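You operate a simulated robot arm through the tools that you are given. There is no shell and no other tool. Be economical: measure what you need, move in short steps, check, and stop when the job is done.

You are at the controls of a simulated robot arm. One attempt, no reset.

JOB
Brush the red screen panel twice, then the green one once.
Fine: one pull of the block brush across the mesh is a stroke; both count windows end on 0 holes, with no scuff; the brush goes back on the brush mat.

Only the result counts: the job must be done as asked and must still hold three seconds after the hand-in. Knocking over, shifting, dropping, spilling or breaking anything else fails it.

ROBOT AND FRAMES
A 6-joint arm with a two-finger parallel gripper, fixed in place. Base frame: the origin is at the foot of the arm, x ahead of it, y to its left, z up; the work surface is at about z = 0.85. Lengths are in m, angles in rad, forces in N, time in s.
With the tool pointing down near the work surface it reaches from about 0.48 to 0.88 m from the base axis. Its first joint turns from -2.007 to 2.007 rad. Payload 4.2 kg.
The TCP is the grasp point between the finger pads, 0.023 m short of the fingertips. In the tool frame z runs along the fingers and y along their closing line. The gripper opens to 0.094 m. The fingers are 0.038 m wide and 0.01 m thick; the gripper's body (0.054 by 0.096 m) begins 0.039 m behind the TCP.
Orientation is told as [roll, pitch, yaw] about the base's x, y, z axes, in that order, counted from this pose: with the fingers straight down and closing along the base's y, the tool's x points along the base's -x, its y along +y and its z along -z.

CONTROLS
- The arm moves only by the tool jog_arm. Its argument "commands" is a list of rows, each a list of 7 numbers: the turn, a rotation vector about the tool's x, y, z in rad, then the shift along the tool's x, y, z in m, then the opening in per cent of the stroke, from 0 (shut) to 100 (fully open). In form: [[ax, ay, az, tx, ty, tz, grip], ...]. A call has 1 to 12 rows; each row is the pose to reach, as a shift and turn from the pose commanded when the call began, along the tool's axes at that moment. Each row takes 0.2 s and may step no farther than 0.05 m and 0.15 rad from the row before; otherwise, or with a gripper value out of range, the whole call is refused. A pose out of reach is approached as far as the arm can. The call stops where the force on the tool passes 60 N (or 10 N more than at its start, if that is more) or the arm is blocked; 0.2 s more then pass. Each finger travels about 0.108 m/s and halts on what it meets, pressing with about 30 N; the grip force reading is that of the motor and also rises with nothing between the fingers. The clock runs only during rows and for 0.2 s after the last one: add rows that repeat a pose to give the fingers time. It gives the time, the measured TCP pose, the force on the tool (base axes), the opening and the grip force at its end, in the units of the frame above (readings bear some noise), with the torque about the TCP (base axes, N m) and any sound that the robot's microphone picked up.
- Cameras (640 x 400 px; columns grow to the right, rows downward): "scene" is fixed at [0.0407, 0.6449, 1.452]; the picture's right is [-0.83, -0.56, 0.00], its down [-0.27, 0.40, -0.88] and it looks along [0.49, -0.73, -0.48] (base axes); focal length 325 px, centre (320, 200). "wrist" rides on the gripper at [0.086, 0.016, -0.074] in the tool frame; the picture's right is [-0.18, 0.98, 0.00], its down [-0.58, -0.11, -0.81] and it looks along [-0.79, -0.15, 0.59] (tool axes); focal length 243 px, centre (320, 200). There is no depth. A picture from a camera that has moved, and an enlarged one, comes with that camera's place and axes in the base frame and with its lens. The place of the scene camera against the robot may be out by one fixed shift of up to 0.012 m in any direction.
- get_image(camera): a new picture of that camera. The clock stands still meanwhile.
- lift_body(by): slides the trunk up (or, below 0, down) by that many m; the arm rides with it, the base frame stays. It gives what a move gives, with no picture.
- zoom(camera, box): a new picture of the part [left, top, right, bottom] of that camera's present view, enlarged. The clock stands still meanwhile.
- hand_in(): hands the job in; it is judged then, once.

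Go step by step. Nothing tells you positions but the pictures and the camera data: compare them with the known pose of the tool, close in by small moves and look again before you grip or let go. The budget is 120 turns and 76 pictures, counting those below and the enlarged ones. Unless the task says otherwise, let go and move clear before handing in, and close with one line.

The tools are called as name(argument=value, ...) on one line, values as JSON. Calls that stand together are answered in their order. jog_arm: Moves the arm, as the interface text tells. Its arguments: {"type":"object","properties":{"commands":{"type":"array"}},"required":["commands"]} The other tools are called the same way: lift_body (by) slides the trunk up or down; get_image (camera) takes a picture; zoom (camera, box) takes an enlarged picture of a part of a camera's view; hand_in () hands the job in.

At the start:

```text
time_s: 0.0
position: [0.6024, -0.0336, 1.0987]
tcp_rot: [0.001, 0.001, 0.001]
ft_force: [0.3, -0.3, 0.3]
moment: [0.03, -0.02, 0.01]
finger_gap: 0.0943
grasp_force: 0.0
trunk travel left (down, up): [-0.75, 0.24]
```

scene: 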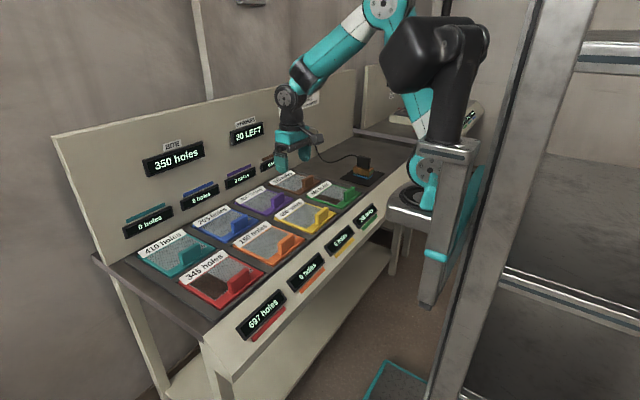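
wrist: 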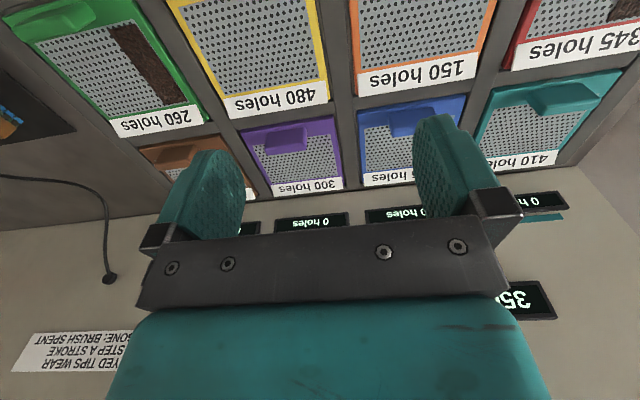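

I see a bench with eight mesh panels, displays, and a brush on a mat at the far (right) end. I'll enlarge the key areas to read the signs and displays.

zoom(camera="scene", box=[100, 100, 300, 225])

zoom(camera="scene", box=[270, 130, 430, 230])

zoom(camera="scene", box=[130, 220, 390, 350])

zoom(camera="wrist", box=[0, 0, 320, 200])

zoom(camera="wrist", box=[0, 200, 200, 400])

```text
3.20 times, centred on (200, 162) of scene
camera zoom: at [0.0407, 0.6449, 1.452], right [-0.83, -0.56, 0.0], down [-0.27, 0.4, -0.88], along [0.49, -0.73, -0.48], focal length 1041 px, centre (704, 320)
```

zoom: 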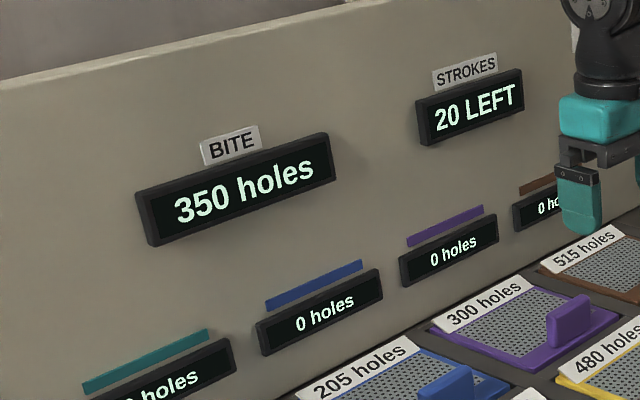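

```text
4.00 times, centred on (350, 180) of scene
camera zoom: at [0.0407, 0.6449, 1.452], right [-0.83, -0.56, 0.0], down [-0.27, 0.4, -0.88], along [0.49, -0.73, -0.48], focal length 1301 px, centre (200, 280)
```

zoom: 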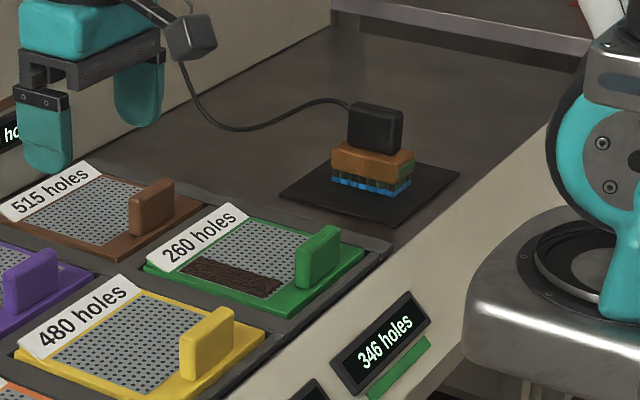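

```text
2.46 times, centred on (260, 285) of scene
camera zoom: at [0.0407, 0.6449, 1.452], right [-0.83, -0.56, 0.0], down [-0.27, 0.4, -0.88], along [0.49, -0.73, -0.48], focal length 801 px, centre (468, -9)
```

zoom: 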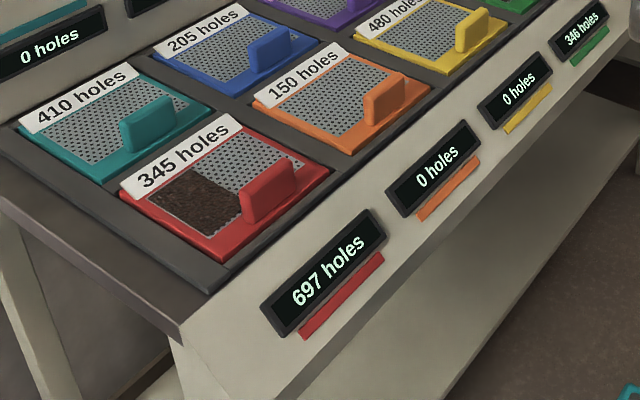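

```text
2.00 times, centred on (160, 100) of wrist
camera zoom: at [0.5161, -0.017, 1.1736], right [0.18, 0.98, 0.0], down [0.58, -0.11, 0.81], along [0.79, -0.15, -0.59], focal length 485 px, centre (640, 400)
```

zoom: 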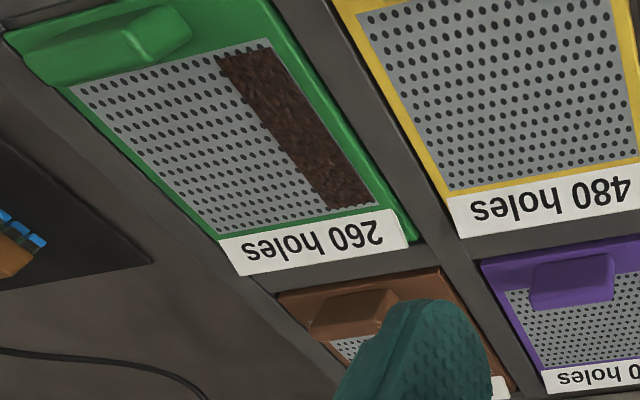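

```text
2.00 times, centred on (100, 300) of wrist
camera zoom: at [0.5161, -0.017, 1.1736], right [0.18, 0.98, 0.0], down [0.58, -0.11, 0.81], along [0.79, -0.15, -0.59], focal length 485 px, centre (760, 0)
```

zoom: 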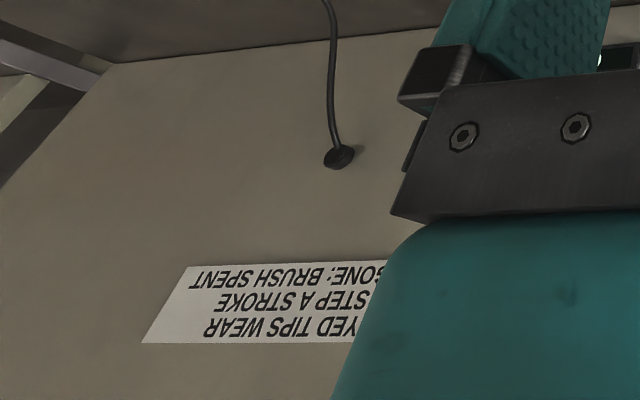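

The windows and the bite fit the job: 697 takes two strokes and 346 takes one, at 350 each. The brush is near (0.61, -0.54), with a cord running to the back wall. I'll move over there for a closer look.

jog_arm(commands=[[0, 0, 0, 0.01, -0.045, 0, 100], [0, 0, 0, 0.02, -0.09, 0, 100], [0, 0, 0, 0.03, -0.135, 0, 100], [0, 0, 0, 0.04, -0.18, 0, 100], [0, 0, 0, 0.05, -0.225, 0, 100], [0, 0, 0, 0.06, -0.27, 0, 100], [0, 0, 0, 0.07, -0.315, 0, 100], [0, 0, 0, 0.08, -0.36, 0, 100], [0, 0, 0, 0.08, -0.4, 0, 100], [0, 0, 0, 0.08, -0.44, 0, 100]])

get_image(camera="wrist")

get_image(camera="scene")

```text
time_s: 2.2
position: [0.5211, -0.475, 1.0986]
tcp_rot: [-0.001, 0.0, -0.001]
ft_force: [0.4, 0.0, 0.2]
moment: [-0.05, 0.01, 0.0]
finger_gap: 0.0942
grasp_force: 0.1
trunk travel left (down, up): [-0.75, 0.24]
```

```text
68 pictures are left
camera wrist: at [0.4348, -0.4572, 1.1732], right [0.18, 0.98, 0.0], down [0.58, -0.11, 0.81], along [0.79, -0.15, -0.59], focal length 243 px, centre (320, 200)
```

wrist: 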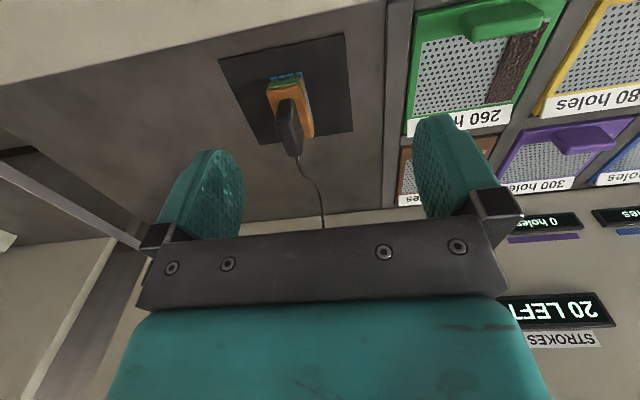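

```text
67 pictures are left
```

scene: 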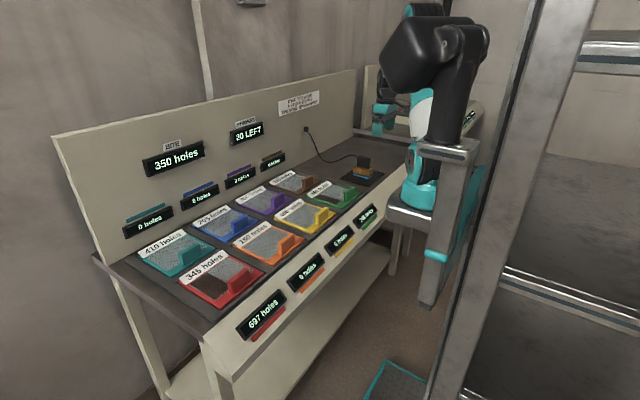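

zoom(camera="scene", box=[265, 80, 335, 130])

zoom(camera="wrist", box=[210, 20, 370, 180])

zoom(camera="scene", box=[330, 140, 410, 200])

```text
8.00 times, centred on (300, 105) of scene
camera zoom: at [0.0407, 0.6449, 1.452], right [-0.83, -0.56, 0.0], down [-0.27, 0.4, -0.88], along [0.49, -0.73, -0.48], focal length 2602 px, centre (480, 960)
```

zoom: 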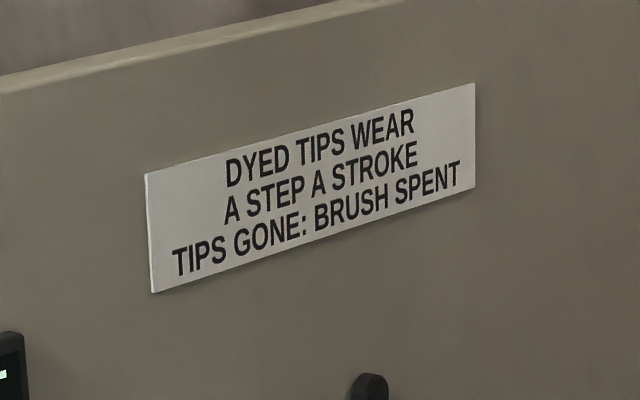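

```text
2.50 times, centred on (290, 100) of wrist
camera zoom: at [0.4348, -0.4572, 1.1732], right [0.18, 0.98, 0.0], down [0.58, -0.11, 0.81], along [0.79, -0.15, -0.59], focal length 606 px, centre (395, 450)
```

zoom: 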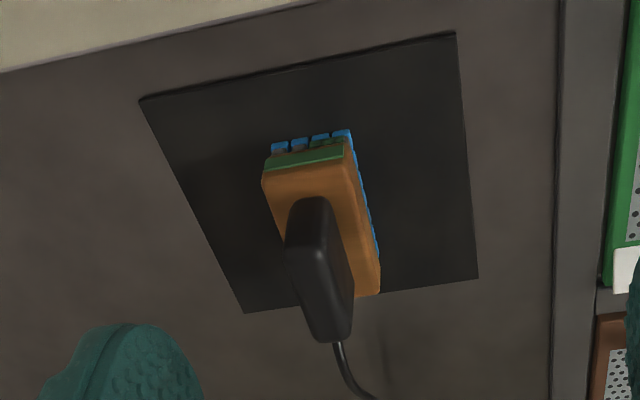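

```text
6.67 times, centred on (370, 170) of scene
camera zoom: at [0.0407, 0.6449, 1.452], right [-0.83, -0.56, 0.0], down [-0.27, 0.4, -0.88], along [0.49, -0.73, -0.48], focal length 2168 px, centre (-13, 400)
```

zoom: 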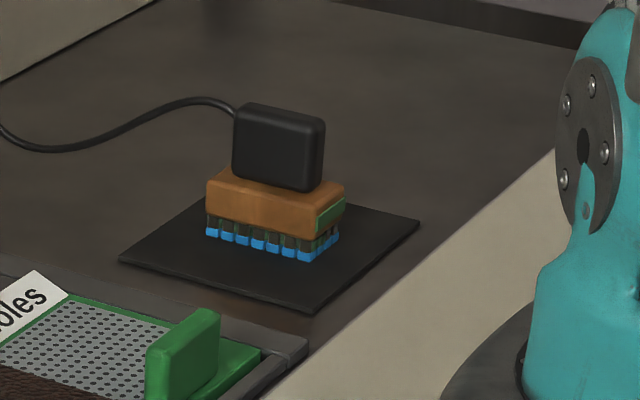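

The sign says the dyed tips wear down one step per stroke, and the tips still show blue. I put the brush at about (0.623, -0.531), lying along x, with a narrow black handle. I'll move above it.

jog_arm(commands=[[0, 0, 0, -0.03, -0.02, 0.02, 100], [0, 0, 0, -0.06, -0.04, 0.04, 100], [0, 0, 0, -0.09, -0.05, 0.06, 100], [0, 0, 0, -0.102, -0.056, 0.085, 100]])

get_image(camera="wrist")

zoom(camera="scene", box=[320, 100, 440, 200])

```text
time_s: 3.2
position: [0.6239, -0.5299, 1.0134]
tcp_rot: [0.001, 0.001, 0.002]
ft_force: [-0.5, 0.8, 0.1]
moment: [-0.02, -0.03, 0.0]
finger_gap: 0.0938
grasp_force: 0.0
trunk travel left (down, up): [-0.75, 0.24]
```

```text
63 pictures are left
camera wrist: at [0.5374, -0.5128, 1.0886], right [0.18, 0.98, 0.0], down [0.58, -0.11, 0.81], along [0.79, -0.15, -0.59], focal length 243 px, centre (320, 200)
```

wrist: 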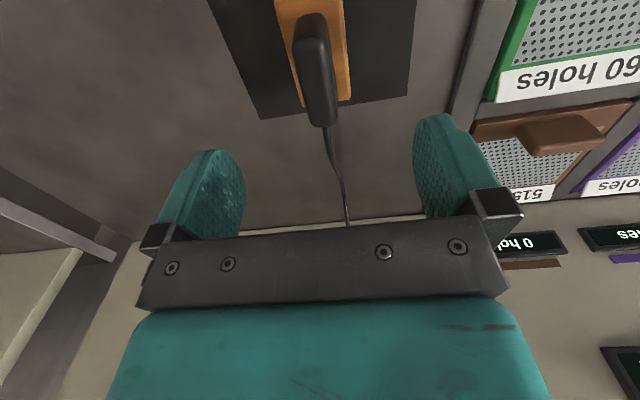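

```text
4.00 times, centred on (380, 150) of scene
camera zoom: at [0.0407, 0.6449, 1.452], right [-0.83, -0.56, 0.0], down [-0.27, 0.4, -0.88], along [0.49, -0.73, -0.48], focal length 1301 px, centre (80, 400)
```

zoom: 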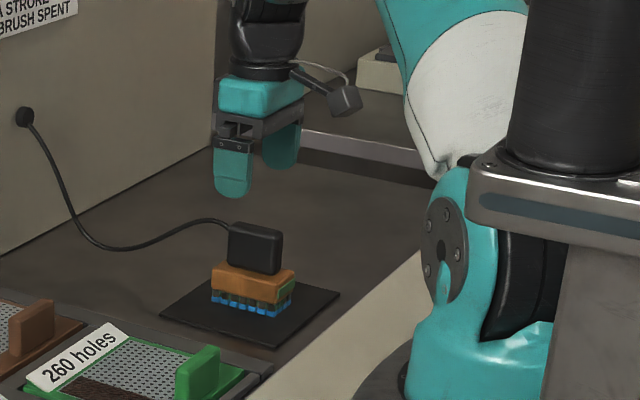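

The TCP lines up with the handle to within a few millimetres. I'll go down to grasp height with the fingers open, then check.

jog_arm(commands=[[0, 0, 0, 0.003, 0.001, 0.03, 100], [0, 0, 0, 0.004, 0.001, 0.055, 100], [0, 0, 0, 0.004, 0.001, 0.075, 100], [0, 0, 0, 0.004, 0.001, 0.086, 100]])

get_image(camera="wrist")

zoom(camera="scene", box=[340, 130, 420, 190])

```text
time_s: 4.2
position: [0.6197, -0.5281, 0.9266]
tcp_rot: [0.0, -0.001, 0.0]
ft_force: [0.5, -0.2, 0.3]
moment: [0.02, 0.0, 0.0]
finger_gap: 0.0939
grasp_force: 0.0
trunk travel left (down, up): [-0.75, 0.24]
```

```text
61 pictures are left
camera wrist: at [0.5337, -0.5126, 1.0033], right [0.18, 0.98, 0.0], down [0.58, -0.11, 0.81], along [0.79, -0.15, -0.59], focal length 243 px, centre (320, 200)
```

wrist: 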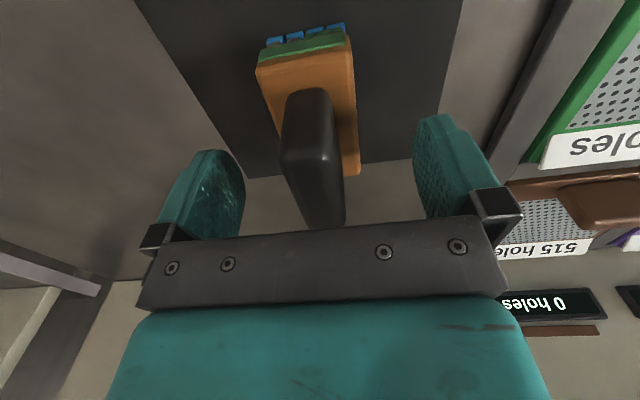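

```text
6.67 times, centred on (380, 160) of scene
camera zoom: at [0.0407, 0.6449, 1.452], right [-0.83, -0.56, 0.0], down [-0.27, 0.4, -0.88], along [0.49, -0.73, -0.48], focal length 2168 px, centre (-80, 467)
```

zoom: 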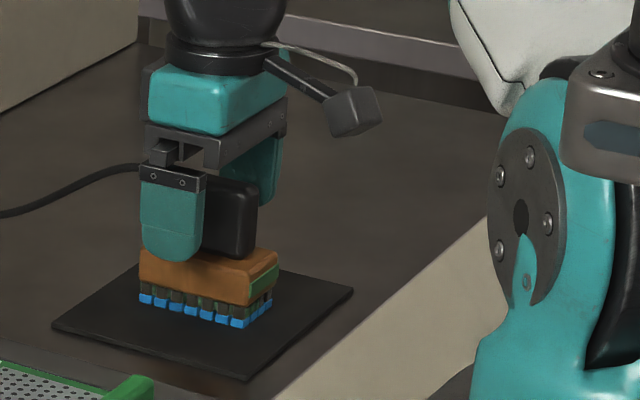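

The handle is centred between the fingers and the tips are clear of the block. I'll close on it.

jog_arm(commands=[[0, 0, 0, 0, 0, 0, 40], [0, 0, 0, 0, 0, 0, 10], [0, 0, 0, 0, 0, 0, 10], [0, 0, 0, 0, 0, 0, 10]])

get_image(camera="wrist")

```text
time_s: 5.2
position: [0.6192, -0.5296, 0.9296]
tcp_rot: [0.0, -0.002, 0.0]
ft_force: [0.3, 0.1, -0.6]
moment: [0.02, -0.09, -0.03]
finger_gap: 0.0217
grasp_force: 29.7
trunk travel left (down, up): [-0.75, 0.24]
```

```text
59 pictures are left
camera wrist: at [0.5337, -0.5126, 1.0033], right [0.18, 0.98, 0.0], down [0.58, -0.11, 0.81], along [0.79, -0.15, -0.59], focal length 243 px, centre (320, 200)
```

wrist: 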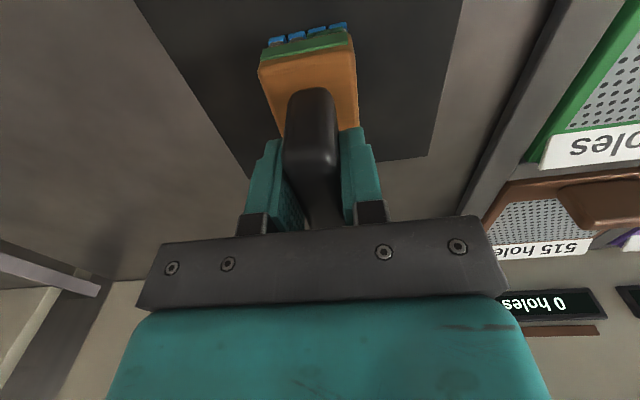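

Gripped firmly, with a 0.0217 gap. I'll lift straight up and check the hold and the tips.

jog_arm(commands=[[0, 0, 0, 0, 0, -0.02, 10], [0, 0, 0, 0, 0, -0.05, 10], [0, 0, 0, 0, 0, -0.09, 10], [0, 0, 0, 0, 0, -0.12, 10], [0, 0, 0, 0, 0, -0.12, 10]])

get_image(camera="wrist")

zoom(camera="scene", box=[320, 100, 420, 180])

```text
time_s: 6.4
position: [0.6215, -0.5289, 1.0484]
tcp_rot: [0.0, -0.001, -0.001]
ft_force: [0.3, 0.2, 0.3]
moment: [0.03, -0.02, -0.01]
finger_gap: 0.0095
grasp_force: 0.1
trunk travel left (down, up): [-0.75, 0.24]
```

```text
58 pictures are left
camera wrist: at [0.5345, -0.5117, 1.1229], right [0.18, 0.98, 0.0], down [0.58, -0.11, 0.81], along [0.79, -0.15, -0.59], focal length 243 px, centre (320, 200)
```

wrist: 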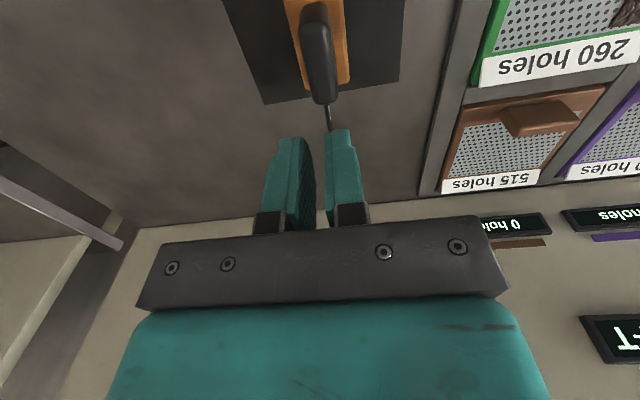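

```text
5.00 times, centred on (370, 140) of scene
camera zoom: at [0.0407, 0.6449, 1.452], right [-0.83, -0.56, 0.0], down [-0.27, 0.4, -0.88], along [0.49, -0.73, -0.48], focal length 1626 px, centre (70, 500)
```

zoom: 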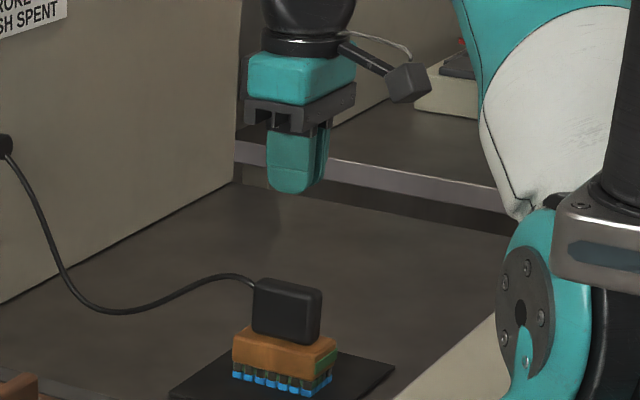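

The fingers slipped off: the gap is empty and the brush is still on the mat. I'll look closely at the handle's shape before trying again.

zoom(camera="wrist", box=[240, 0, 400, 110])

zoom(camera="scene", box=[345, 145, 405, 190])

```text
3.64 times, centred on (320, 55) of wrist
camera zoom: at [0.5345, -0.5117, 1.1229], right [0.18, 0.98, 0.0], down [0.58, -0.11, 0.81], along [0.79, -0.15, -0.59], focal length 882 px, centre (320, 727)
```

zoom: 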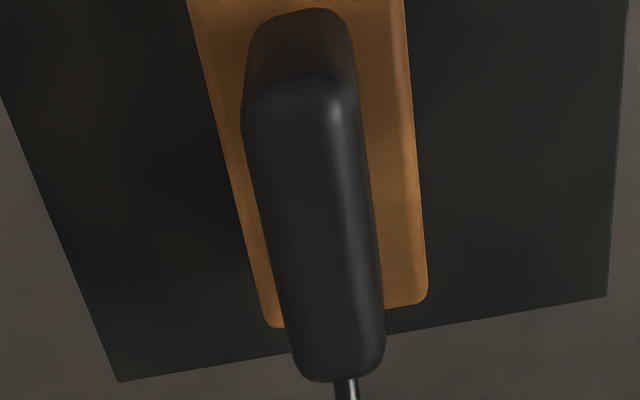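

```text
8.89 times, centred on (375, 168) of scene
camera zoom: at [0.0407, 0.6449, 1.452], right [-0.83, -0.56, 0.0], down [-0.27, 0.4, -0.88], along [0.49, -0.73, -0.48], focal length 2891 px, centre (-169, 489)
```

zoom: 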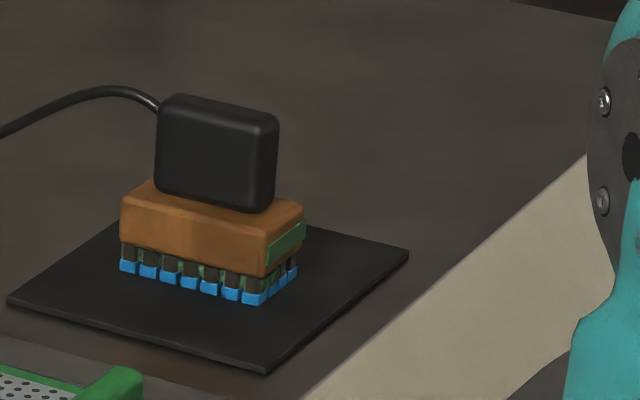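

The handle is a straight block with rounded edges, top at about 0.935. I'll grip deeper and close fully, then lift slowly while watching the load.

jog_arm(commands=[[0, 0, 0, 0, 0, 0, 100], [0, 0, 0, -0.002, 0, 0.02, 100], [0, 0, 0, -0.002, 0, 0.06, 100], [0, 0, 0, -0.002, 0, 0.1, 100], [0, 0, 0, -0.002, 0, 0.12, 100], [0, 0, 0, -0.002, 0, 0.13, 100], [0, 0, 0, -0.002, 0, 0.13, 40], [0, 0, 0, -0.002, 0, 0.13, 0], [0, 0, 0, -0.002, 0, 0.13, 0], [0, 0, 0, -0.002, 0, 0.13, 0], [0, 0, 0, -0.002, 0, 0.13, 0]])

jog_arm(commands=[[0, 0, 0, 0, 0, -0.001, 0], [0, 0, 0, 0, 0, -0.002, 0], [0, 0, 0, 0, 0, -0.004, 0], [0, 0, 0, 0, 0, -0.006, 0], [0, 0, 0, 0, 0, -0.008, 0]])

zoom(camera="scene", box=[345, 145, 405, 190])

```text
time_s: 8.8
position: [0.6234, -0.529, 0.9187]
tcp_rot: [0.0, 0.001, -0.001]
ft_force: [0.4, 0.9, -0.5]
moment: [0.01, 0.0, 0.0]
finger_gap: 0.0222
grasp_force: 30.1
trunk travel left (down, up): [-0.75, 0.24]
```

```text
time_s: 10.0
position: [0.6219, -0.5281, 0.9251]
tcp_rot: [0.0, 0.0, 0.001]
ft_force: [0.2, 0.1, -0.9]
moment: [0.01, 0.0, -0.02]
finger_gap: 0.0218
grasp_force: 30.0
trunk travel left (down, up): [-0.75, 0.24]
```

```text
8.89 times, centred on (375, 168) of scene
camera zoom: at [0.0407, 0.6449, 1.452], right [-0.83, -0.56, 0.0], down [-0.27, 0.4, -0.88], along [0.49, -0.73, -0.48], focal length 2891 px, centre (-169, 489)
```

zoom: 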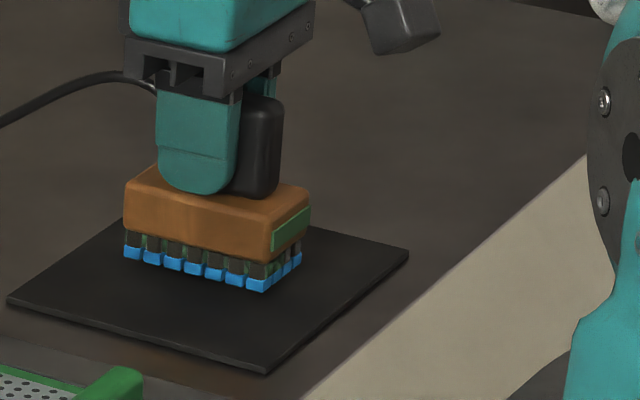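

The brush is now clear of the mat and weighs about 1 N. I'll keep lifting gently to carrying height and check again.

jog_arm(commands=[[0, 0, 0, 0, 0, -0.005, 0], [0, 0, 0, 0, 0, -0.015, 0], [0, 0, 0, 0, 0, -0.028, 0], [0, 0, 0, 0, 0, -0.043, 0], [0, 0, 0, 0, 0, -0.06, 0], [0, 0, 0, 0, 0, -0.075, 0], [0, 0, 0, 0, 0, -0.085, 0], [0, 0, 0, 0, 0, -0.09, 0]])

get_image(camera="scene")

get_image(camera="wrist")

```text
time_s: 11.8
position: [0.6228, -0.5283, 1.0151]
tcp_rot: [0.001, -0.001, 0.0]
ft_force: [1.0, -0.3, -0.7]
moment: [0.02, 0.02, 0.0]
finger_gap: 0.022
grasp_force: 30.0
trunk travel left (down, up): [-0.75, 0.24]
```

```text
53 pictures are left
```

scene: 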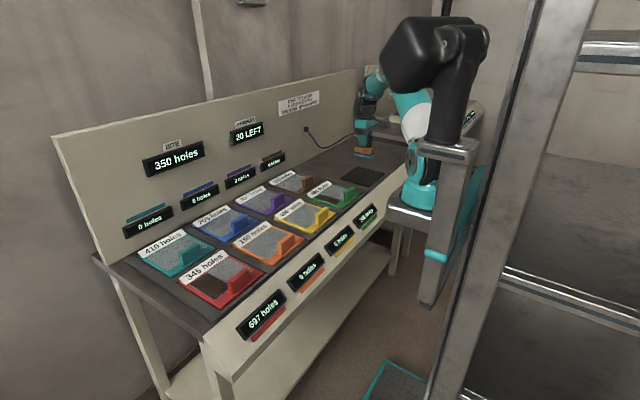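

```text
52 pictures are left
camera wrist: at [0.536, -0.512, 1.0895], right [0.18, 0.98, 0.0], down [0.58, -0.11, 0.81], along [0.79, -0.15, -0.59], focal length 243 px, centre (320, 200)
```

wrist: 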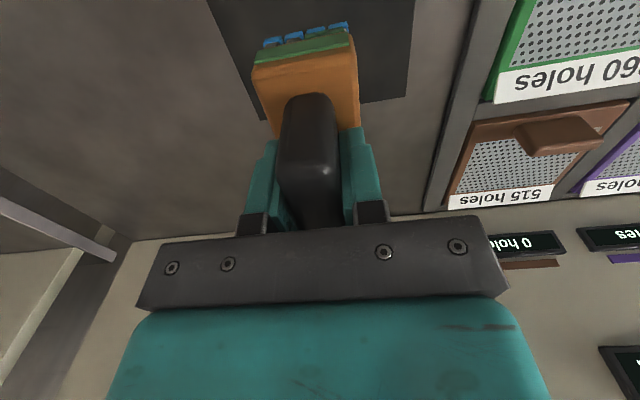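

The brush is secure. I'll carry it toward red, watching for pull from the cord, and pause partway.

jog_arm(commands=[[0, 0, 0, 0, 0.01, -0.005, 0], [0, 0, 0, 0, 0.03, -0.015, 0], [0, 0, 0, 0, 0.055, -0.025, 0], [0, 0, 0, 0, 0.085, -0.03, 0], [0, 0, 0, 0, 0.115, -0.03, 0], [0, 0, 0, 0, 0.145, -0.03, 0], [0, 0, 0, 0, 0.175, -0.03, 0], [0, 0, 0, 0, 0.205, -0.03, 0], [0, 0, 0, 0, 0.23, -0.03, 0], [0, 0, 0, 0, 0.25, -0.03, 0]])

get_image(camera="wrist")

```text
time_s: 14.0
position: [0.6216, -0.2771, 1.0452]
tcp_rot: [-0.001, 0.0, 0.002]
ft_force: [0.5, -0.1, -2.2]
moment: [0.02, 0.0, 0.0]
finger_gap: 0.0218
grasp_force: 30.4
trunk travel left (down, up): [-0.75, 0.24]
```

```text
51 pictures are left
camera wrist: at [0.5363, -0.2618, 1.1199], right [0.18, 0.98, 0.0], down [0.58, -0.11, 0.81], along [0.79, -0.15, -0.59], focal length 243 px, centre (320, 200)
```

wrist: 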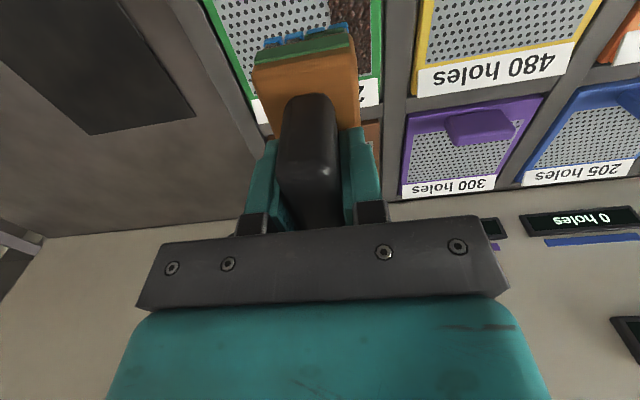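

All steady so far, so I'll carry on toward red.

jog_arm(commands=[[0, 0, 0, 0, 0.02, 0, 0], [0, 0, 0, 0, 0.05, 0, 0], [0, 0, 0, 0, 0.08, 0, 0], [0, 0, 0, 0, 0.11, 0, 0], [0, 0, 0, 0, 0.14, 0, 0], [0, 0, 0, 0, 0.17, 0, 0], [0, 0, 0, 0, 0.2, 0, 0], [0, 0, 0, 0, 0.23, 0, 0], [0, 0, 0, 0, 0.255, 0, 0], [0, 0, 0, 0, 0.27, 0, 0]])

get_image(camera="scene")

```text
time_s: 16.2
position: [0.6192, -0.0069, 1.0455]
tcp_rot: [-0.001, 0.001, 0.0]
ft_force: [0.5, 0.0, -1.5]
moment: [0.0, -0.05, 0.01]
finger_gap: 0.022
grasp_force: 29.6
trunk travel left (down, up): [-0.75, 0.24]
```

```text
50 pictures are left
```

scene: 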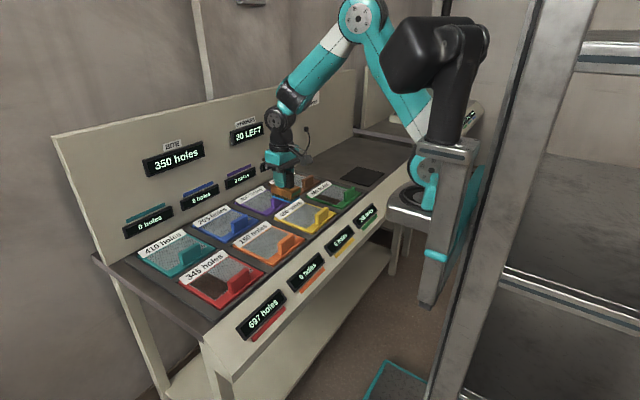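

No cord trouble. I'll continue to y≈0.2 and measure the red panel.

jog_arm(commands=[[0, 0, 0, 0, 0.02, 0, 0], [0, 0, 0, 0, 0.05, 0, 0], [0, 0, 0, 0, 0.08, 0, 0], [0, 0, 0, 0, 0.11, 0, 0], [0, 0, 0, 0, 0.13, 0, 0], [0, 0, 0, 0, 0.14, 0, 0]])

get_image(camera="wrist")

zoom(camera="scene", box=[160, 160, 340, 310])

```text
time_s: 17.6
position: [0.6212, 0.1314, 1.0452]
tcp_rot: [0.0, -0.001, -0.002]
ft_force: [-0.3, -0.7, -2.0]
moment: [0.0, -0.02, 0.01]
finger_gap: 0.0216
grasp_force: 30.5
trunk travel left (down, up): [-0.75, 0.24]
```

```text
49 pictures are left
camera wrist: at [0.535, 0.1489, 1.1203], right [0.19, 0.98, 0.0], down [0.58, -0.11, 0.81], along [0.79, -0.15, -0.59], focal length 243 px, centre (320, 200)
```

wrist: 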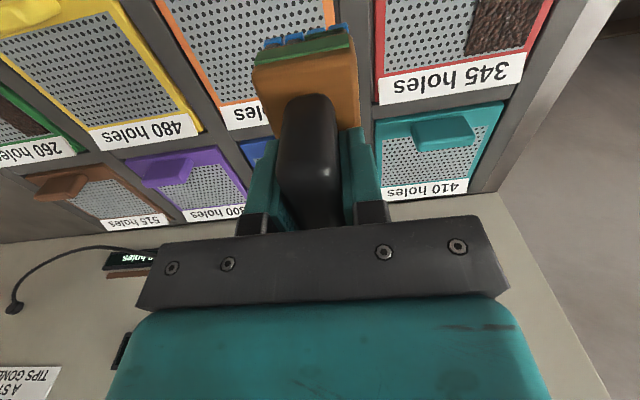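

```text
2.67 times, centred on (250, 235) of scene
camera zoom: at [0.0407, 0.6449, 1.452], right [-0.83, -0.56, 0.0], down [-0.27, 0.4, -0.88], along [0.49, -0.73, -0.48], focal length 867 px, centre (507, 107)
```

zoom: 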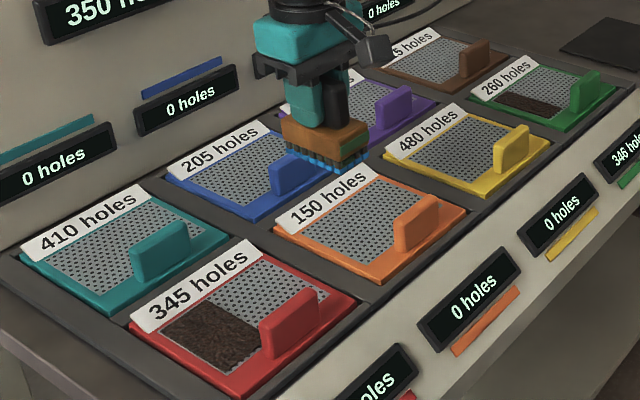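

zoom(camera="wrist", box=[360, 0, 560, 125])

zoom(camera="scene", box=[180, 235, 270, 310])

```text
3.20 times, centred on (460, 62) of wrist
camera zoom: at [0.535, 0.1489, 1.1203], right [0.19, 0.98, 0.0], down [0.58, -0.11, 0.81], along [0.79, -0.15, -0.59], focal length 776 px, centre (-128, 640)
```

zoom: 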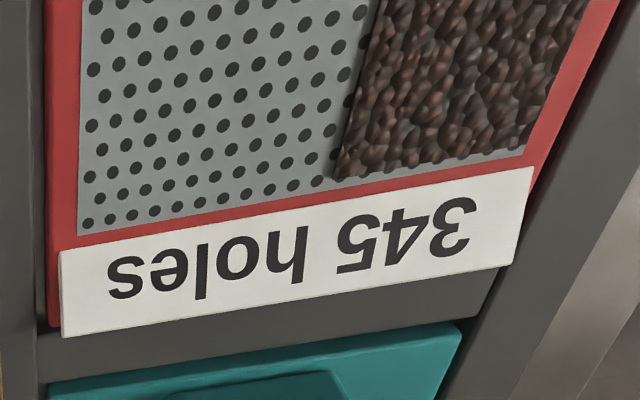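

```text
5.33 times, centred on (225, 272) of scene
camera zoom: at [0.0407, 0.6449, 1.452], right [-0.83, -0.56, 0.0], down [-0.27, 0.4, -0.88], along [0.49, -0.73, -0.48], focal length 1735 px, centre (827, -187)
```

zoom: 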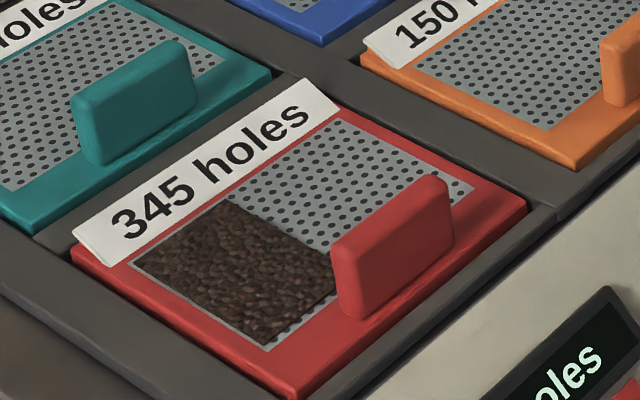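

The mesh is flush with its frame, and the red mesh spans x 0.575–0.675, y 0.196–0.321. I'll go to the +y end over the clog and lower to just above it, to pull towards -y.

jog_arm(commands=[[0, 0, 0, -0.002, 0.02, 0, 0], [0, 0, 0, -0.004, 0.05, 0, 0], [0, 0, 0, -0.006, 0.08, 0, 0], [0, 0, 0, -0.006, 0.11, 0, 0], [0, 0, 0, -0.006, 0.14, 0.01, 0], [0, 0, 0, -0.006, 0.16, 0.03, 0], [0, 0, 0, -0.006, 0.174, 0.055, 0], [0, 0, 0, -0.006, 0.174, 0.08, 0], [0, 0, 0, -0.006, 0.174, 0.095, 0]])

get_image(camera="wrist")

zoom(camera="scene", box=[150, 200, 300, 320])

```text
time_s: 19.6
position: [0.6285, 0.3044, 0.9498]
tcp_rot: [-0.001, -0.001, -0.001]
ft_force: [-0.2, -0.4, -2.2]
moment: [0.01, -0.04, -0.01]
finger_gap: 0.0222
grasp_force: 30.0
trunk travel left (down, up): [-0.75, 0.24]
```

```text
45 pictures are left
camera wrist: at [0.5424, 0.321, 1.0246], right [0.18, 0.98, 0.0], down [0.58, -0.11, 0.81], along [0.79, -0.15, -0.59], focal length 243 px, centre (320, 200)
```

wrist: 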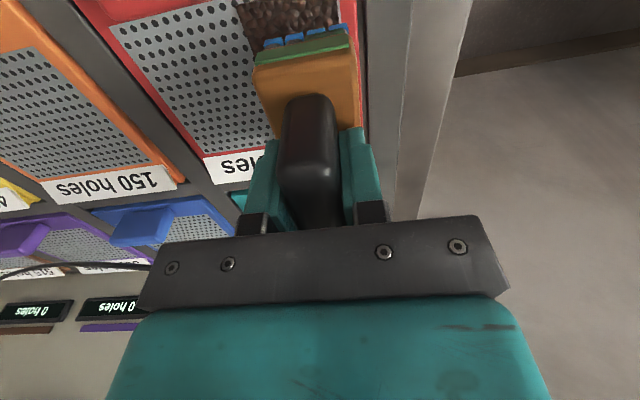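

```text
3.33 times, centred on (225, 260) of scene
camera zoom: at [0.0407, 0.6449, 1.452], right [-0.83, -0.56, 0.0], down [-0.27, 0.4, -0.88], along [0.49, -0.73, -0.48], focal length 1084 px, centre (637, 0)
```

zoom: 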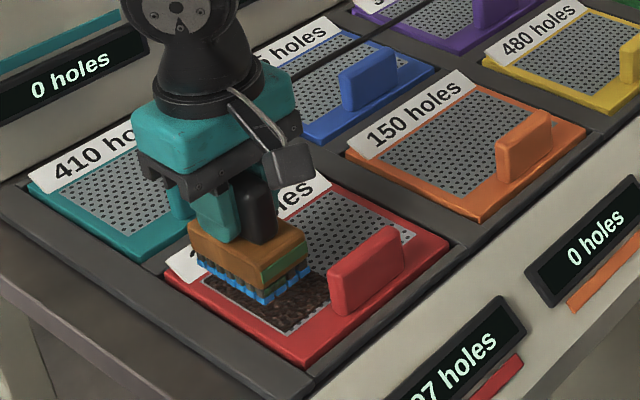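

Well placed, with about 2 cm of clearance from the panel's handle. I'll lower in small steps to find contact.

jog_arm(commands=[[0, 0, 0, 0, 0, 0.004, 0], [0, 0, 0, 0, 0, 0.008, 0], [0, 0, 0, 0, 0, 0.012, 0], [0, 0, 0, 0, 0, 0.014, 0], [0, 0, 0, 0, 0, 0.016, 0]])

zoom(camera="scene", box=[180, 235, 270, 310])

```text
time_s: 20.8
position: [0.6281, 0.3056, 0.9345]
tcp_rot: [0.0, 0.001, 0.0]
ft_force: [-0.3, -0.7, -1.9]
moment: [0.0, -0.02, 0.02]
finger_gap: 0.0217
grasp_force: 29.6
trunk travel left (down, up): [-0.75, 0.24]
```

```text
5.33 times, centred on (225, 272) of scene
camera zoom: at [0.0407, 0.6449, 1.452], right [-0.83, -0.56, 0.0], down [-0.27, 0.4, -0.88], along [0.49, -0.73, -0.48], focal length 1735 px, centre (827, -187)
```

zoom: 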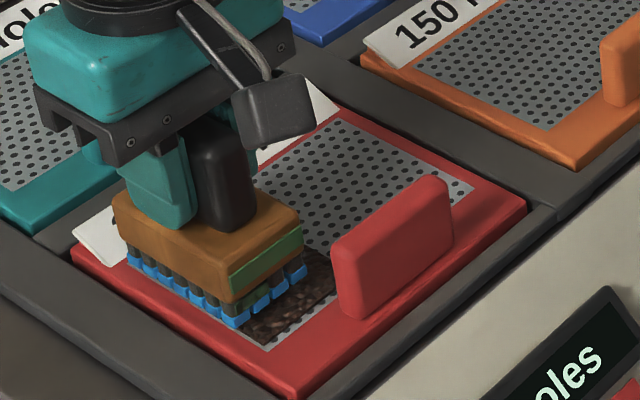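

jog_arm(commands=[[0, 0, 0, 0, 0, 0.001, 0], [0, 0, 0, 0, 0, 0.002, 0], [0, 0, 0, 0, 0, 0.003, 0]])

```text
time_s: 21.6
position: [0.6282, 0.3059, 0.9311]
tcp_rot: [0.001, -0.001, 0.001]
ft_force: [0.6, 0.0, -1.9]
moment: [-0.02, -0.01, 0.04]
finger_gap: 0.0219
grasp_force: 29.8
trunk travel left (down, up): [-0.75, 0.24]
```

jog_arm(commands=[[0, 0, 0, 0, 0, 0.001, 0], [0, 0, 0, 0, 0, 0.002, 0]])

```text
time_s: 22.2
position: [0.6293, 0.3063, 0.9296]
tcp_rot: [0.002, 0.0, 0.0]
ft_force: [0.7, -0.4, -1.7]
moment: [0.01, -0.02, -0.05]
finger_gap: 0.0214
grasp_force: 30.1
trunk travel left (down, up): [-0.75, 0.24]
```

jog_arm(commands=[[0, 0, 0, 0, 0, 0.001, 0], [0, 0, 0, 0, 0, 0.002, 0]])

zoom(camera="scene", box=[190, 260, 240, 300])

```text
time_s: 22.8
position: [0.6281, 0.306, 0.9287]
tcp_rot: [0.0, -0.002, -0.001]
ft_force: [-0.5, 0.6, -1.7]
moment: [-0.01, -0.01, -0.01]
finger_gap: 0.0218
grasp_force: 29.8
trunk travel left (down, up): [-0.75, 0.24]
```

```text
10.00 times, centred on (215, 280) of scene
camera zoom: at [0.0407, 0.6449, 1.452], right [-0.83, -0.56, 0.0], down [-0.27, 0.4, -0.88], along [0.49, -0.73, -0.48], focal length 3253 px, centre (1370, -600)
```

zoom: 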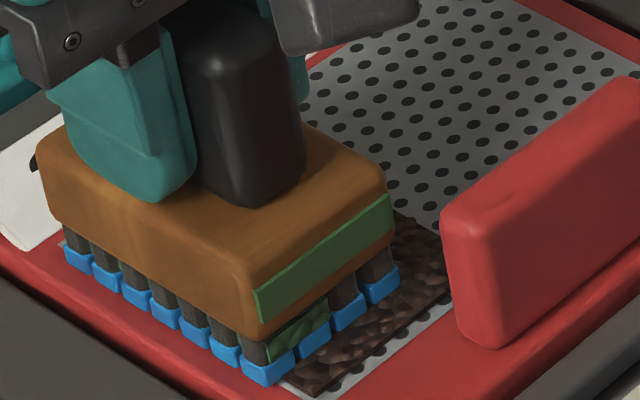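

jog_arm(commands=[[0, 0, 0, 0, 0, 0.001, 0], [0, 0, 0, 0, 0, 0.002, 0]])

```text
time_s: 23.4
position: [0.6281, 0.3057, 0.9268]
tcp_rot: [-0.001, 0.001, 0.0]
ft_force: [-0.5, 0.6, 0.9]
moment: [-0.05, 0.04, -0.03]
finger_gap: 0.022
grasp_force: 29.5
trunk travel left (down, up): [-0.75, 0.24]
```

First contact at z≈0.927: the force reads +0.9 N, where it hung at -1.8. I'll press one more millimetre.

jog_arm(commands=[[0, 0, 0, 0, 0, 0.001, 0], [0, 0, 0, 0, 0, 0.001, 0]])

```text
time_s: 24.0
position: [0.6286, 0.3053, 0.927]
tcp_rot: [0.003, -0.002, 0.002]
ft_force: [-2.0, -1.3, 13.1]
moment: [-0.19, 0.49, -0.03]
finger_gap: 0.0218
grasp_force: 30.1
trunk travel left (down, up): [-0.75, 0.24]
```

That adds about 15 N of contact, which is stiff. I'll back off 0.4 mm to a moderate press, pull once to the -y end, then lift.

jog_arm(commands=[[0, 0, 0, 0, 0, -0.0004, 0], [0, 0, 0, 0, -0.006, -0.0004, 0], [0, 0, 0, 0, -0.018, -0.0004, 0], [0, 0, 0, 0, -0.03, -0.0004, 0], [0, 0, 0, 0, -0.042, -0.0004, 0], [0, 0, 0, 0, -0.054, -0.0004, 0]])

```text
time_s: 25.4
position: [0.6284, 0.2525, 0.9264]
tcp_rot: [0.0, -0.002, 0.0]
ft_force: [0.6, 6.6, 22.2]
moment: [0.18, 0.08, -0.07]
finger_gap: 0.0216
grasp_force: 29.9
trunk travel left (down, up): [-0.75, 0.24]
```

The press has climbed to about 22 N, so I'll ease off slightly while finishing the same pull, then lift.

jog_arm(commands=[[0, 0, 0, 0, -0.01, -0.0007, 0], [0, 0, 0, 0, -0.02, -0.0008, 0], [0, 0, 0, 0, -0.03, -0.0008, 0], [0, 0, 0, 0, -0.04, -0.0008, 0], [0, 0, 0, 0, -0.045, -0.0008, 0]])

zoom(camera="scene", box=[140, 110, 300, 340])

```text
time_s: 26.6
position: [0.6288, 0.2064, 0.9259]
tcp_rot: [0.0, 0.001, 0.0]
ft_force: [-1.6, 6.4, 19.3]
moment: [0.24, -0.22, 0.02]
finger_gap: 0.0218
grasp_force: 29.7
trunk travel left (down, up): [-0.75, 0.24]
```

```text
1.74 times, centred on (220, 225) of scene
camera zoom: at [0.0407, 0.6449, 1.452], right [-0.83, -0.56, 0.0], down [-0.27, 0.4, -0.88], along [0.49, -0.73, -0.48], focal length 566 px, centre (494, 156)
```

zoom: 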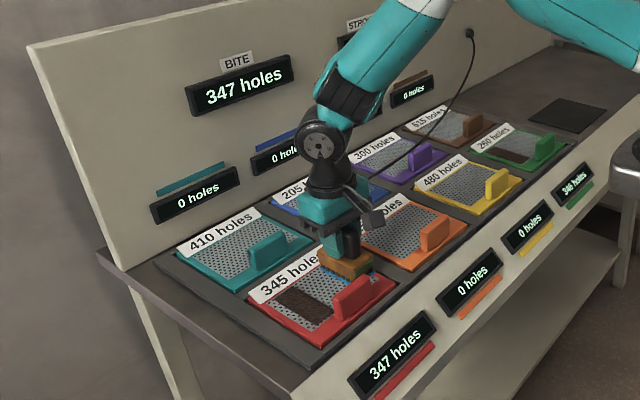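

The first stroke counted: red went from 697 to 347 and the bite is now 347. I'll lift straight off and go back above the start.

jog_arm(commands=[[0, 0, 0, 0, 0, -0.004, 0], [0, 0, 0, 0, 0, -0.012, 0], [0, 0, 0, 0, 0, -0.025, 0], [0, 0, 0, 0, 0.025, -0.03, 0], [0, 0, 0, 0, 0.055, -0.03, 0], [0, 0, 0, 0, 0.08, -0.03, 0], [0, 0, 0, 0, 0.099, -0.03, 0], [0, 0, 0, 0, 0.099, -0.018, 0], [0, 0, 0, 0, 0.099, -0.009, 0]])

get_image(camera="scene")

zoom(camera="scene", box=[180, 235, 270, 310])

```text
time_s: 28.6
position: [0.6283, 0.3066, 0.9357]
tcp_rot: [0.001, 0.0, 0.001]
ft_force: [-0.1, 0.1, -1.2]
moment: [0.01, -0.04, -0.01]
finger_gap: 0.0216
grasp_force: 30.0
trunk travel left (down, up): [-0.75, 0.24]
```

```text
40 pictures are left
```

scene: 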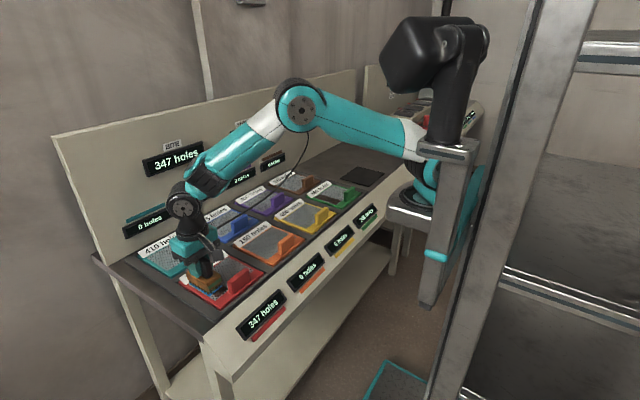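

```text
5.33 times, centred on (225, 272) of scene
camera zoom: at [0.0407, 0.6449, 1.452], right [-0.83, -0.56, 0.0], down [-0.27, 0.4, -0.88], along [0.49, -0.73, -0.48], focal length 1735 px, centre (827, -187)
```

zoom: 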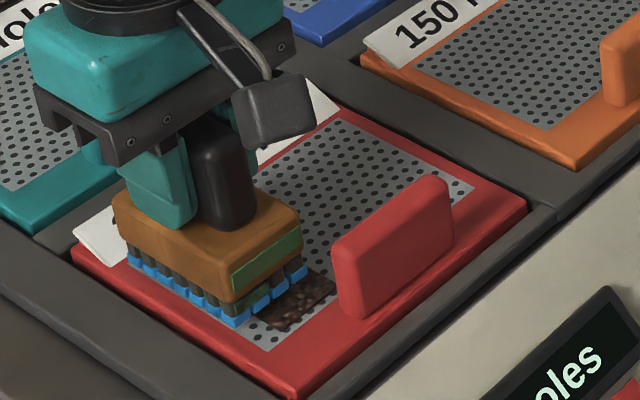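

Red reads 347 and has stayed there through the lift. I'll lower for the second stroke.

jog_arm(commands=[[0, 0, 0, 0, 0, 0.003, 0], [0, 0, 0, 0, 0, 0.006, 0], [0, 0, 0, 0, 0, 0.0075, 0], [0, 0, 0, 0, 0, 0.0082, 0]])

```text
time_s: 29.6
position: [0.6271, 0.3065, 0.9264]
tcp_rot: [0.0, 0.0, 0.0]
ft_force: [0.2, -0.3, -1.7]
moment: [0.03, 0.01, 0.02]
finger_gap: 0.0219
grasp_force: 30.2
trunk travel left (down, up): [-0.75, 0.24]
```

jog_arm(commands=[[0, 0, 0, 0, 0, 0.0007, 0], [0, 0, 0, 0, 0, 0.0014, 0]])

```text
time_s: 30.2
position: [0.6284, 0.3059, 0.9269]
tcp_rot: [0.0, -0.001, -0.002]
ft_force: [-0.9, -2.2, 2.7]
moment: [-0.09, -0.1, -0.04]
finger_gap: 0.0217
grasp_force: 29.7
trunk travel left (down, up): [-0.75, 0.24]
```

Light contact, about 4 N. I'll press a touch more, make one continuous pull, then lift.

jog_arm(commands=[[0, 0, 0, 0, 0, 0.0004, 0], [0, 0, 0, 0, -0.006, 0.0004, 0], [0, 0, 0, 0, -0.018, 0.0004, 0], [0, 0, 0, 0, -0.03, 0.0004, 0], [0, 0, 0, 0, -0.042, 0.0003, 0], [0, 0, 0, 0, -0.054, 0.0002, 0], [0, 0, 0, 0, -0.066, 0, 0], [0, 0, 0, 0, -0.078, 0, 0], [0, 0, 0, 0, -0.09, 0, 0], [0, 0, 0, 0, -0.099, 0, 0]])

get_image(camera="scene")

```text
time_s: 32.4
position: [0.6277, 0.2081, 0.9249]
tcp_rot: [0.003, -0.001, 0.0]
ft_force: [-0.6, 7.9, 24.8]
moment: [0.18, 0.16, -0.09]
finger_gap: 0.0218
grasp_force: 30.5
trunk travel left (down, up): [-0.75, 0.24]
```

```text
38 pictures are left
```

scene: 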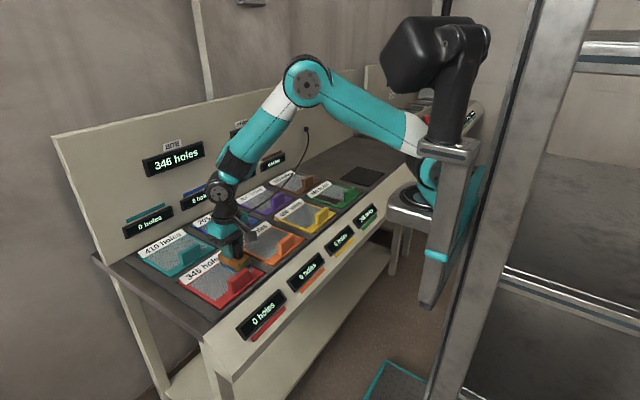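

Red is at 0 and the bite is 346, exactly what green needs. I'll lift clear and carry the brush toward green.

jog_arm(commands=[[0, 0, 0, 0, 0, -0.004, 0], [0, 0, 0, 0, 0, -0.012, 0], [0, 0, 0, 0, 0, -0.025, 0], [0, 0, 0, 0, 0, -0.045, 0], [0, 0, 0, 0, 0, -0.065, 0], [0, 0, 0, 0, 0, -0.085, 0], [0, 0, 0, 0, 0, -0.1, 0]])

jog_arm(commands=[[0, 0, 0, 0, -0.015, 0, 0], [0, 0, 0, 0, -0.04, 0, 0], [0, 0, 0, 0, -0.07, 0, 0], [0, 0, 0, 0, -0.1, 0, 0], [0, 0, 0, 0, -0.13, 0, 0], [0, 0, 0, 0, -0.16, 0, 0], [0, 0, 0, 0, -0.19, 0, 0], [0, 0, 0, 0, -0.22, 0, 0], [0, 0, 0, 0, -0.25, 0, 0], [0, 0, 0, 0, -0.28, 0, 0], [0, 0, 0, 0, -0.3, 0, 0], [0, 0, 0, 0, -0.315, 0, 0]])

get_image(camera="wrist")

zoom(camera="scene", box=[180, 230, 290, 340])

```text
time_s: 34.0
position: [0.6272, 0.2055, 1.0248]
tcp_rot: [0.002, 0.001, 0.0]
ft_force: [0.3, -0.2, -1.3]
moment: [-0.01, -0.01, 0.0]
finger_gap: 0.0217
grasp_force: 30.1
trunk travel left (down, up): [-0.75, 0.24]
```

```text
time_s: 36.6
position: [0.6291, -0.1078, 1.0265]
tcp_rot: [0.0, 0.0, -0.001]
ft_force: [0.2, -0.1, -1.3]
moment: [0.0, -0.01, 0.03]
finger_gap: 0.0218
grasp_force: 30.2
trunk travel left (down, up): [-0.75, 0.24]
```

```text
37 pictures are left
camera wrist: at [0.5425, -0.092, 1.1016], right [0.18, 0.98, 0.0], down [0.58, -0.11, 0.81], along [0.79, -0.15, -0.59], focal length 243 px, centre (320, 200)
```

wrist: 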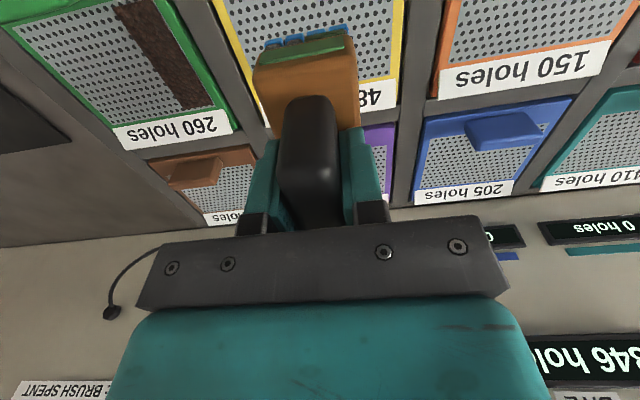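

```text
3.64 times, centred on (235, 285) of scene
camera zoom: at [0.0407, 0.6449, 1.452], right [-0.83, -0.56, 0.0], down [-0.27, 0.4, -0.88], along [0.49, -0.73, -0.48], focal length 1183 px, centre (629, -109)
```

zoom: 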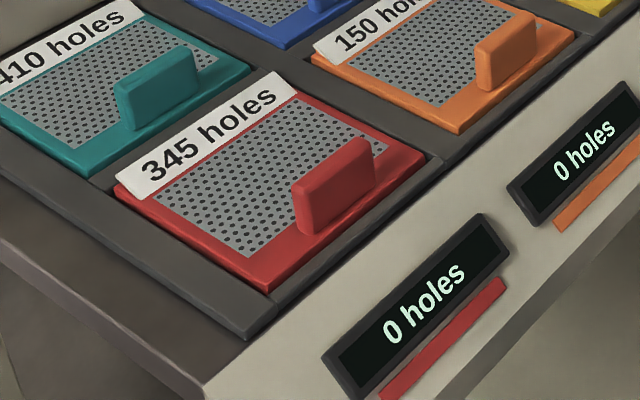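

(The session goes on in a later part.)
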